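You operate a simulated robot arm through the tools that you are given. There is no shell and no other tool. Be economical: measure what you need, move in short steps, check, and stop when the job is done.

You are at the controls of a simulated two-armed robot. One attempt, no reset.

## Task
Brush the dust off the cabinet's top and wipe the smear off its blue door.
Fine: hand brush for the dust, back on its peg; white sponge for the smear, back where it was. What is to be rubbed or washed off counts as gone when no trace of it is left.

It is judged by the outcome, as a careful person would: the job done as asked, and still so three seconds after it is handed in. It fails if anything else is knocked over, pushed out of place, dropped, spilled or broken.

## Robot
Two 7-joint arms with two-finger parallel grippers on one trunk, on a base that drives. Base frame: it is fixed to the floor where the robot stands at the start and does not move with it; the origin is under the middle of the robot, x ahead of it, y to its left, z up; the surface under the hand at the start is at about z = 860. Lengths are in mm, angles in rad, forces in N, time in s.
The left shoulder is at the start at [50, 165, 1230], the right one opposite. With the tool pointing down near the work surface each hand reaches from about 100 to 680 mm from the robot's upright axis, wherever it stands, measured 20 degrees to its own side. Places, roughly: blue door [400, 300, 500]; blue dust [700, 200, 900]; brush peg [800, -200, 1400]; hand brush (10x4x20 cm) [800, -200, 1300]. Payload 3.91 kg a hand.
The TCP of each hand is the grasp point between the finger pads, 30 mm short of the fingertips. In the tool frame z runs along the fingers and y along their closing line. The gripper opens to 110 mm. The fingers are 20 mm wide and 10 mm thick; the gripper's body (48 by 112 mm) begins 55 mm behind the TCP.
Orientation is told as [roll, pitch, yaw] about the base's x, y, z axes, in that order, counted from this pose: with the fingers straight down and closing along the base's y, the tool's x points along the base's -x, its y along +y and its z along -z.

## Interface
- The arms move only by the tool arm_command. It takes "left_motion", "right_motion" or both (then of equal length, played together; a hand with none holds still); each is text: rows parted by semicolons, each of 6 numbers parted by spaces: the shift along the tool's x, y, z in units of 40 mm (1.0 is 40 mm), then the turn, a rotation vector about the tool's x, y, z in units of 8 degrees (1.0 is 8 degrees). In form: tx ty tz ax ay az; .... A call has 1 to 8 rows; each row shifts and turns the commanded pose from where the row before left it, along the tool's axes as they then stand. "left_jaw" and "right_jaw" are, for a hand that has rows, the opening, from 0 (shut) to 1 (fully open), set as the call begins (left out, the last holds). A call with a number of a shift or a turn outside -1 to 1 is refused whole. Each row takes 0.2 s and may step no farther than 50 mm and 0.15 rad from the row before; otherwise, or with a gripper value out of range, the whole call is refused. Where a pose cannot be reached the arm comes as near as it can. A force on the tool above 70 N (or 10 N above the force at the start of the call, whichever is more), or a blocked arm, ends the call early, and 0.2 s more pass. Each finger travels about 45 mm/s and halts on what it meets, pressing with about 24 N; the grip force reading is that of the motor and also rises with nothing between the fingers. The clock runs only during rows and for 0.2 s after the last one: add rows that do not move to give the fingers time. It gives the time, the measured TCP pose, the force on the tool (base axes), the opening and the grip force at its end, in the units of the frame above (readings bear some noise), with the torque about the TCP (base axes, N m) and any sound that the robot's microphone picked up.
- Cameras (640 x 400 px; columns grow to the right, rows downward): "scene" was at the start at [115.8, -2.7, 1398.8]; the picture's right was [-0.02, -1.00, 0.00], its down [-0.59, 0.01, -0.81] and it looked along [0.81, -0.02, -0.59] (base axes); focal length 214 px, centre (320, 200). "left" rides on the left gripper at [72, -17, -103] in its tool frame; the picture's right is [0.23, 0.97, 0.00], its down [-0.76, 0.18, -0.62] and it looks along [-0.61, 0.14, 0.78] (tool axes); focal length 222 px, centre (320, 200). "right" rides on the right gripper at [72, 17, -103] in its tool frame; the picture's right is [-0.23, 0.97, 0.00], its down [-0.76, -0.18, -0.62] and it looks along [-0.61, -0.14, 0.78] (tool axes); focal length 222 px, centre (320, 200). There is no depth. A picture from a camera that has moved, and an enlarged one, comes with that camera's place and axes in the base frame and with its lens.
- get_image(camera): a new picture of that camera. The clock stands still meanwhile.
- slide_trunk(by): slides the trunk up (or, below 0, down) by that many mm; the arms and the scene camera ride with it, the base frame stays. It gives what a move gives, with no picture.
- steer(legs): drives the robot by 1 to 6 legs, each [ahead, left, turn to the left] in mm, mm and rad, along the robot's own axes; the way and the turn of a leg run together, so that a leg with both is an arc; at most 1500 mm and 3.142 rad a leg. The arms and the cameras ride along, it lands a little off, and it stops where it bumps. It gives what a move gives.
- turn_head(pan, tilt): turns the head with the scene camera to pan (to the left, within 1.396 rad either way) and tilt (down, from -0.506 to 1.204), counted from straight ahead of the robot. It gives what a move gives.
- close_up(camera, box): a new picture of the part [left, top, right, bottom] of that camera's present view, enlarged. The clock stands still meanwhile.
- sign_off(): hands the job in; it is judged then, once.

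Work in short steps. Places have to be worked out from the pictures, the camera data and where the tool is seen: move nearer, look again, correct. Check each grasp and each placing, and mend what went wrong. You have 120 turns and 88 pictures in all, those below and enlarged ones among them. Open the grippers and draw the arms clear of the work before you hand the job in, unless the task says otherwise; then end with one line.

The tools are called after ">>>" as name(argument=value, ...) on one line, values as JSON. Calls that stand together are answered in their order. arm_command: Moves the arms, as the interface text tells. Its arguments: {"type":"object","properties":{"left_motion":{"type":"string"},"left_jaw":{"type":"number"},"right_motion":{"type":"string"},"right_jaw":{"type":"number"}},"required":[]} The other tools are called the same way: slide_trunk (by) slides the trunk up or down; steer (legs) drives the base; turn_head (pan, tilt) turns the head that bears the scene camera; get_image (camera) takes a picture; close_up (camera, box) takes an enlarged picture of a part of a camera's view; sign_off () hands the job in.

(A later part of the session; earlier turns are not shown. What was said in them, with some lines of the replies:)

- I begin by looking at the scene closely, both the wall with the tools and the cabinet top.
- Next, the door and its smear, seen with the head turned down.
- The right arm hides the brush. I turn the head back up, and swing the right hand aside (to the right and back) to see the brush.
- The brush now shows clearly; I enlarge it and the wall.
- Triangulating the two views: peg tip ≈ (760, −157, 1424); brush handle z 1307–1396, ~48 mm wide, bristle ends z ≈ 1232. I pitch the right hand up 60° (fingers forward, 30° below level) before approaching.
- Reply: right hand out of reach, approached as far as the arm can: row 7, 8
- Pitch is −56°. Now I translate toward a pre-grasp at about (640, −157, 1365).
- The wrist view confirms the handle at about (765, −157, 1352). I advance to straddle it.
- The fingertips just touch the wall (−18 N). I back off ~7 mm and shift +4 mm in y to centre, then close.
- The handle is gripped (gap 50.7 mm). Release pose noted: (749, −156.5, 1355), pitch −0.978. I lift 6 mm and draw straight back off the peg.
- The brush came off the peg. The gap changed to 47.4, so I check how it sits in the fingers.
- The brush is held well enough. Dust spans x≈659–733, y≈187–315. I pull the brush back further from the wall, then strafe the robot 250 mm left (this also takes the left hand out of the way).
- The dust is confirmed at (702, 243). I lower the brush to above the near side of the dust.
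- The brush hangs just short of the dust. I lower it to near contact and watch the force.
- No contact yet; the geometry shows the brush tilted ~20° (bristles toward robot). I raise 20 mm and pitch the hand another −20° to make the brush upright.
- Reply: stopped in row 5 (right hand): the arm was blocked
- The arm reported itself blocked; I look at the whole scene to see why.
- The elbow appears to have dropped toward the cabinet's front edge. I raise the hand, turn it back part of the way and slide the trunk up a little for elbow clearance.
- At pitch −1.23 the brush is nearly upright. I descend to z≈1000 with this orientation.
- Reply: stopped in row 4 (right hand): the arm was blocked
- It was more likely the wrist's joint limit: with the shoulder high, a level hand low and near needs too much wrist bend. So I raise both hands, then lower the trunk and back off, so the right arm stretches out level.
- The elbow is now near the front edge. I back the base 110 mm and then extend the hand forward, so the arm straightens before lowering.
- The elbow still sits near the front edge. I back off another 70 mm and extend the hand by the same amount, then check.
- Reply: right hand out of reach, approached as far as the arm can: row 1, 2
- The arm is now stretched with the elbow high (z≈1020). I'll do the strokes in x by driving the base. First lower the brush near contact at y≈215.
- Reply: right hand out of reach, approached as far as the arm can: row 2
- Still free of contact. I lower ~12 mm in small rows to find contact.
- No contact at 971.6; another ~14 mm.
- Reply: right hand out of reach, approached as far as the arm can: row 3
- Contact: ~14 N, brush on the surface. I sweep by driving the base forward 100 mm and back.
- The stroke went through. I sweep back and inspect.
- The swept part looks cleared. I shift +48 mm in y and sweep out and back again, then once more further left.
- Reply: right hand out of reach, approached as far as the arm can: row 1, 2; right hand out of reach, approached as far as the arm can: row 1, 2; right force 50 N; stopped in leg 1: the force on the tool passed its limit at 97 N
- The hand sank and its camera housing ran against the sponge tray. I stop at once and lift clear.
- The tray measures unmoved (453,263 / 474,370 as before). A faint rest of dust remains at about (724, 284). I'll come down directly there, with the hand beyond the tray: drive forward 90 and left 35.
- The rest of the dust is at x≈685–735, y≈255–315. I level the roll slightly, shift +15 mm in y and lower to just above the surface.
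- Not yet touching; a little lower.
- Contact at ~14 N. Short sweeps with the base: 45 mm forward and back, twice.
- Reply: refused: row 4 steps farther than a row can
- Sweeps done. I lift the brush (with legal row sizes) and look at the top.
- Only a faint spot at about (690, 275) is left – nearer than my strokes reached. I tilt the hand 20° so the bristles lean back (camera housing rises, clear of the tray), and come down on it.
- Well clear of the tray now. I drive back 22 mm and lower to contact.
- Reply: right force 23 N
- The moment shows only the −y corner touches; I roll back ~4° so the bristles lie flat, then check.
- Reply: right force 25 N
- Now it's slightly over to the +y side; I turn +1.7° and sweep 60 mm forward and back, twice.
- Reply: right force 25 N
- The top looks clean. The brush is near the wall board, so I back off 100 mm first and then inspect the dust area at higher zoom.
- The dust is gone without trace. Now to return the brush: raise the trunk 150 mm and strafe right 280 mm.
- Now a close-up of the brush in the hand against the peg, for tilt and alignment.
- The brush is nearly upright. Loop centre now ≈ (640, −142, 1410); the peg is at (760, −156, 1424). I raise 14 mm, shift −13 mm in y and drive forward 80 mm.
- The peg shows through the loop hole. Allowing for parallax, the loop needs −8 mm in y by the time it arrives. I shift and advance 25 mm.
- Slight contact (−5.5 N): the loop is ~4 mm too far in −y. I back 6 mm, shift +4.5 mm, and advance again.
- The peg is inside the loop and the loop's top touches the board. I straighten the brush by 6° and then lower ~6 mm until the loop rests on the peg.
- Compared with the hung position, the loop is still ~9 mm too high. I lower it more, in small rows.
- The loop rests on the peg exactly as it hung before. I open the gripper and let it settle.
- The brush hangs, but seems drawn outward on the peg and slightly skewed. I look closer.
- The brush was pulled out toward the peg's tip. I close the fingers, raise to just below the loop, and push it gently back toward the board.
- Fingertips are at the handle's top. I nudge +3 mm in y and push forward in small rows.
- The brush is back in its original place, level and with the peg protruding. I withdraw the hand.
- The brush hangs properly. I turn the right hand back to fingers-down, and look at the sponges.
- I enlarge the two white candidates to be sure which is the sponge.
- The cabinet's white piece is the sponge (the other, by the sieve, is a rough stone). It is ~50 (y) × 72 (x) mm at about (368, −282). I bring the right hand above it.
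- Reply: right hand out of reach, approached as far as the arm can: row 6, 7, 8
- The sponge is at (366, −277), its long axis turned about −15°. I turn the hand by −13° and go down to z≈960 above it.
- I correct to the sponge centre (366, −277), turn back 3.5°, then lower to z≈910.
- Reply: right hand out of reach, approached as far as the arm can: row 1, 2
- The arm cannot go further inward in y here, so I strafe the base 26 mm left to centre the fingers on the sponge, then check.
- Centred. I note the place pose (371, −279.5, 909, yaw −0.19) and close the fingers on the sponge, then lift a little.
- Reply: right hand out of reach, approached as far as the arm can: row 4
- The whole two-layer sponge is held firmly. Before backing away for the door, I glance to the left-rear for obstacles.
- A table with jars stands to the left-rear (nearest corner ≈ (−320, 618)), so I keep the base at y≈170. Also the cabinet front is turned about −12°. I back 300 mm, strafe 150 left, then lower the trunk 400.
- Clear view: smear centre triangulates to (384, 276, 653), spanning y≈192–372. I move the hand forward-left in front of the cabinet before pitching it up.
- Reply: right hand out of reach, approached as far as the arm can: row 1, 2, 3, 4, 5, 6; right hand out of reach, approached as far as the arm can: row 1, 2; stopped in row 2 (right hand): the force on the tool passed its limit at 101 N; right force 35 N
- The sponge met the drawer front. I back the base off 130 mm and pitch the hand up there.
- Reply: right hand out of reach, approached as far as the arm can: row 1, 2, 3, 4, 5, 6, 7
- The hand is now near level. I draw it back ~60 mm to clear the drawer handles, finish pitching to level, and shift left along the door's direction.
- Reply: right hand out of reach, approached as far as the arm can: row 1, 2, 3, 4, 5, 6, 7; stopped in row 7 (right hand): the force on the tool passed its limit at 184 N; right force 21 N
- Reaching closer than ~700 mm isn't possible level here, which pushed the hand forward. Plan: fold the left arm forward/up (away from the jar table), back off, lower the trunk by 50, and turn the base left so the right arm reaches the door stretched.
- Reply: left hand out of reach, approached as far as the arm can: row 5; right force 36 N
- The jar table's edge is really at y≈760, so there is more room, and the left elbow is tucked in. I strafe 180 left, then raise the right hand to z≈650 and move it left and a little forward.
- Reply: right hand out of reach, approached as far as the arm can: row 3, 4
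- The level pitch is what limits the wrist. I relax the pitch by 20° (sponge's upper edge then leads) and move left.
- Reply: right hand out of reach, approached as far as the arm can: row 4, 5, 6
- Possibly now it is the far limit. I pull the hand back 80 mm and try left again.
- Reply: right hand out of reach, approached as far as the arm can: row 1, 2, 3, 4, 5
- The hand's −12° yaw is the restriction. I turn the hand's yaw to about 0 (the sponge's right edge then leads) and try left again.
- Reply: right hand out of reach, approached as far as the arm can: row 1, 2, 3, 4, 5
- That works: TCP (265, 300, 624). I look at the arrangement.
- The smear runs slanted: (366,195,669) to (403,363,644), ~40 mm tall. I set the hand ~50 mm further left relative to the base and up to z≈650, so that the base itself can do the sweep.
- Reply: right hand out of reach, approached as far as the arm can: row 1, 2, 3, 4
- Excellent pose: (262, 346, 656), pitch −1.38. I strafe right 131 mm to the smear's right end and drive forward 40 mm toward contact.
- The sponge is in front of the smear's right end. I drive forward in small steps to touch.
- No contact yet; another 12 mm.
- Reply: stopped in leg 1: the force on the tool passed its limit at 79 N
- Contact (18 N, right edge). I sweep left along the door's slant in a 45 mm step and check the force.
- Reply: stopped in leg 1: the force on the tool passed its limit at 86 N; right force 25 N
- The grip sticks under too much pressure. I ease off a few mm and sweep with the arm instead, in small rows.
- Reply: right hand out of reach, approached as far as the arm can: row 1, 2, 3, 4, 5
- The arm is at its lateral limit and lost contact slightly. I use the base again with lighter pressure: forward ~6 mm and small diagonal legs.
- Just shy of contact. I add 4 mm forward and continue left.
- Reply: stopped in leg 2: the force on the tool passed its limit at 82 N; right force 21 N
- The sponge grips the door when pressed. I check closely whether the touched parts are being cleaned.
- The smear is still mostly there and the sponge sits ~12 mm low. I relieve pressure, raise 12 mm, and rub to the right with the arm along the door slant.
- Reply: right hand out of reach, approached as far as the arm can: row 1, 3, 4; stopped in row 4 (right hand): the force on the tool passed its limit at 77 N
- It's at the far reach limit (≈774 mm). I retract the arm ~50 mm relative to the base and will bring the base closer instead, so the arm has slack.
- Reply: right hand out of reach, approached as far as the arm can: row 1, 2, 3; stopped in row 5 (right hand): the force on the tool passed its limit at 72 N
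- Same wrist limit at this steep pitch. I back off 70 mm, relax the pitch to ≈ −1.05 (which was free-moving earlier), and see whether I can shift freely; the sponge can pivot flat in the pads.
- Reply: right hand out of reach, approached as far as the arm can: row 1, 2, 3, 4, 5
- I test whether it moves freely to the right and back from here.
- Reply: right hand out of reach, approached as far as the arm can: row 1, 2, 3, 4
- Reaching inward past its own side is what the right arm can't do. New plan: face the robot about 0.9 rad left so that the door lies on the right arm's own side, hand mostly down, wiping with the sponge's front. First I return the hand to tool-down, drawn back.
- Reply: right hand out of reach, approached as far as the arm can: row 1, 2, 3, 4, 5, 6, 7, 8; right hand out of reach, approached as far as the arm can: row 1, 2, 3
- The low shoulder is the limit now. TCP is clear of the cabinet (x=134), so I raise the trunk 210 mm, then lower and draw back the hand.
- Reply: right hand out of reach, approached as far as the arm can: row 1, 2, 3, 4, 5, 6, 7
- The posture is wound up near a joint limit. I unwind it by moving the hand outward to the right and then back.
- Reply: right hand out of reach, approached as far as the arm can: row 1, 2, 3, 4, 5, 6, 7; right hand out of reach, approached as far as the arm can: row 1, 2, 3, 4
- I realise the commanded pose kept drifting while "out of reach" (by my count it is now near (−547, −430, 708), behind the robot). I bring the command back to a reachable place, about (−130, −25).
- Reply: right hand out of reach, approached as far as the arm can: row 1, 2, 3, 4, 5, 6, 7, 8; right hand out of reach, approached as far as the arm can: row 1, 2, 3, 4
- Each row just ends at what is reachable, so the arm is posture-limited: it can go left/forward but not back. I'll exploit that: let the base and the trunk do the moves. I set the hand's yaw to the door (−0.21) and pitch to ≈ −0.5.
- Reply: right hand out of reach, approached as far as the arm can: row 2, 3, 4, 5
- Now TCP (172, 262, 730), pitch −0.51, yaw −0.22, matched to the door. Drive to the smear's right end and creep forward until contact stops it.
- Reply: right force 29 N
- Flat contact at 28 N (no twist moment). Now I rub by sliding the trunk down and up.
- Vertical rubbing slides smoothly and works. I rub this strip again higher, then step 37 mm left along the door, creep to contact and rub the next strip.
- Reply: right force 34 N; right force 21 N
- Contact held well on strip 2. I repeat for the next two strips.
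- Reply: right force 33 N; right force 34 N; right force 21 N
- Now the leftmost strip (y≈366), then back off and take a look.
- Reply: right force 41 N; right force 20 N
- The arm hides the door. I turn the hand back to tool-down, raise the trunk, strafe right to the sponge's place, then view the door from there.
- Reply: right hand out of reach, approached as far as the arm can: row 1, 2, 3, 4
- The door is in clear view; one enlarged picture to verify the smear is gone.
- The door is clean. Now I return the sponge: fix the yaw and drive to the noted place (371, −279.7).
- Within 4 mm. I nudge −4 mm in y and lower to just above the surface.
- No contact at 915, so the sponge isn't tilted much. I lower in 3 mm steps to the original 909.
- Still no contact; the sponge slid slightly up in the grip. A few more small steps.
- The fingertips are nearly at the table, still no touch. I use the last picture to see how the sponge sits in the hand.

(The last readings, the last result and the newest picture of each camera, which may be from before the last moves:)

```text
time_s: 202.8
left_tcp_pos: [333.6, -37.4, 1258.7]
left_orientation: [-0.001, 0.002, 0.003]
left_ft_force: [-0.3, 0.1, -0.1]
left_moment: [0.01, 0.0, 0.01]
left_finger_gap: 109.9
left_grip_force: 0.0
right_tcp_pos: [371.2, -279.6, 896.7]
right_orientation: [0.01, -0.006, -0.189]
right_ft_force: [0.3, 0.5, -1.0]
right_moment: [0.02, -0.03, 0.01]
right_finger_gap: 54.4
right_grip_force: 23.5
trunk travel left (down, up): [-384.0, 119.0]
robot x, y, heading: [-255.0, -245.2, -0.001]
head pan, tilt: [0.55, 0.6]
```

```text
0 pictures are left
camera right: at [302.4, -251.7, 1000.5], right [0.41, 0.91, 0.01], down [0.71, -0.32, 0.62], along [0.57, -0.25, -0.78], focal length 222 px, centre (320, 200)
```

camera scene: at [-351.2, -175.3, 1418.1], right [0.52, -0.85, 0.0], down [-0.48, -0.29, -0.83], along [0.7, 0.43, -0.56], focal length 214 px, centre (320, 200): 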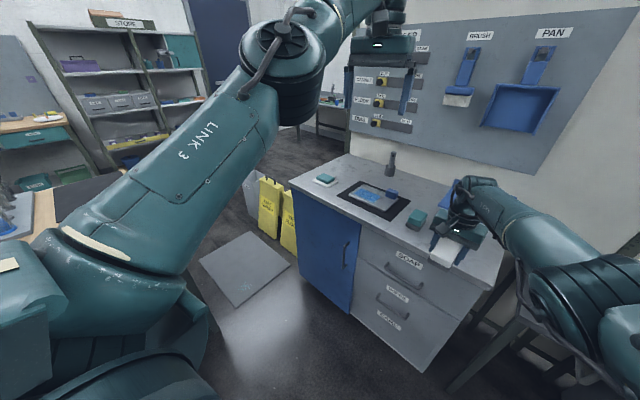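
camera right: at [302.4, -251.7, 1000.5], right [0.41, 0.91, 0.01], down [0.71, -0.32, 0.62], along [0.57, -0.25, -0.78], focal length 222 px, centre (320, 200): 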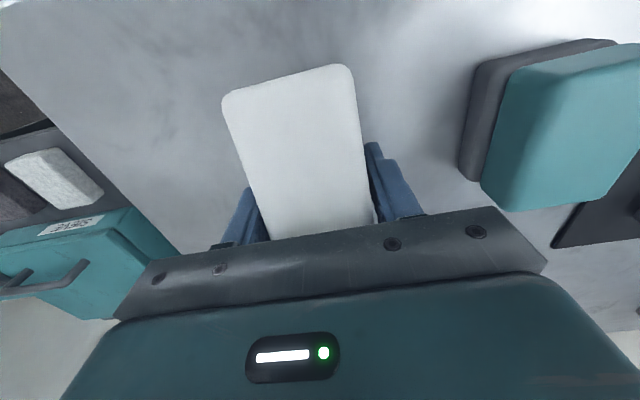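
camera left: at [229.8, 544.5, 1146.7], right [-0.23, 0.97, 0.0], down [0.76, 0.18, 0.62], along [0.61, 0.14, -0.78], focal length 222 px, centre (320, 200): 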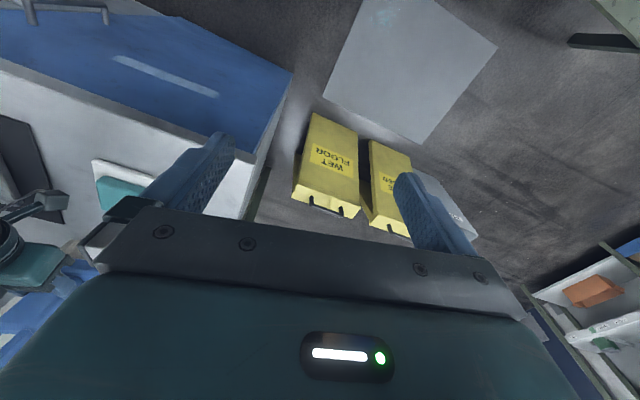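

The picture shows the sponge slid up in the grip and its front is raised ~20°, with its near bottom edge practically at the table. I lower 2 mm more to rest that edge, checking force.

>>> slide_trunk(by=-2)

>>> slide_trunk(by=-1.5)

```text
time_s: 203.3
left_tcp_pos: [333.0, -37.8, 1256.2]
left_orientation: [0.0, 0.002, 0.003]
left_ft_force: [0.4, -0.7, 0.4]
left_moment: [0.01, -0.02, 0.02]
left_finger_gap: 110.0
left_grip_force: 0.0
right_tcp_pos: [371.3, -281.3, 894.7]
right_orientation: [0.011, -0.006, -0.189]
right_ft_force: [-0.8, -0.4, -0.6]
right_moment: [-0.03, -0.02, 0.01]
right_finger_gap: 54.7
right_grip_force: 23.7
trunk travel left (down, up): [-382.0, 121.0]
robot x, y, heading: [-254.3, -246.9, -0.001]
head pan, tilt: [0.55, 0.6]
```

```text
time_s: 203.8
left_tcp_pos: [333.3, -36.6, 1254.9]
left_orientation: [0.0, 0.002, 0.004]
left_ft_force: [-1.0, 0.5, 0.4]
left_moment: [0.01, -0.02, -0.01]
left_finger_gap: 109.5
left_grip_force: 0.0
right_tcp_pos: [370.5, -279.8, 892.7]
right_orientation: [0.012, -0.005, -0.19]
right_ft_force: [0.1, -0.8, 0.0]
right_moment: [0.0, -0.03, 0.0]
right_finger_gap: 54.3
right_grip_force: 24.0
trunk travel left (down, up): [-380.0, 123.0]
robot x, y, heading: [-255.4, -241.0, 0.006]
head pan, tilt: [0.55, 0.6]
```

Fingertips are 2–3 mm above the table, the sponge's near edge a hair above it. I release here; the front then simply settles down flat.

>>> arm_command(right_motion="0 0 0 0 0 0;0 0 0 0 0 0;0 0 0 0 0 0;0 0 0 0 0 0;0 0 0 0 0 0;0 0 0 0 0 0;0 0 0 0 0 0", right_jaw=1)

```text
time_s: 205.4
left_tcp_pos: [334.4, -36.8, 1254.7]
left_orientation: [-0.001, 0.002, 0.003]
left_ft_force: [0.0, 0.2, -0.4]
left_moment: [-0.01, 0.03, 0.01]
left_finger_gap: 109.8
left_grip_force: 0.0
right_tcp_pos: [371.4, -279.7, 893.4]
right_orientation: [0.01, -0.006, -0.189]
right_ft_force: [0.8, 0.3, -0.5]
right_moment: [-0.01, 0.0, -0.03]
right_finger_gap: 109.9
right_grip_force: 0.0
trunk travel left (down, up): [-380.0, 123.0]
robot x, y, heading: [-255.0, -240.3, 0.006]
head pan, tilt: [0.55, 0.6]
```

Released. I raise the trunk straight up and drive back so both arms are clear.

>>> slide_trunk(by=110)

>>> steer(legs=[[-200, 0, 0]])

```text
time_s: 206.9
left_tcp_pos: [334.7, -36.5, 1365.1]
left_orientation: [0.0, 0.001, 0.004]
left_ft_force: [0.0, 0.2, -0.1]
left_moment: [0.02, -0.03, -0.03]
left_finger_gap: 109.9
left_grip_force: 0.0
right_tcp_pos: [372.1, -280.5, 1002.3]
right_orientation: [0.011, -0.006, -0.188]
right_ft_force: [0.3, -0.2, -0.2]
right_moment: [0.0, -0.02, -0.02]
right_finger_gap: 110.0
right_grip_force: 0.1
trunk travel left (down, up): [-490.0, 13.0]
robot x, y, heading: [-256.8, -247.1, 0.005]
head pan, tilt: [0.55, 0.6]
```

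```text
time_s: 208.4
left_tcp_pos: [136.9, -37.5, 1364.8]
left_orientation: [0.0, 0.002, 0.003]
left_ft_force: [0.6, 0.1, 0.5]
left_moment: [0.01, 0.03, -0.02]
left_finger_gap: 110.0
left_grip_force: 0.0
right_tcp_pos: [175.0, -281.2, 1003.4]
right_orientation: [0.011, -0.005, -0.189]
right_ft_force: [0.6, 0.6, 0.1]
right_moment: [0.0, -0.05, -0.03]
right_finger_gap: 109.9
right_grip_force: 0.1
trunk travel left (down, up): [-490.0, 13.0]
robot x, y, heading: [-452.7, -247.5, 0.001]
head pan, tilt: [0.55, 0.6]
```

Both grippers are open and empty and the arms are clear of the cabinet, so I hand the job in.

>>> sign_off()

```text
The job is handed in.
```

The dust is off the cabinet top and the smear is off the blue door, both confirmed in close-ups, and the brush is back on its peg; I released the white sponge at its original spot but had no pictures left to check that it settled flat.
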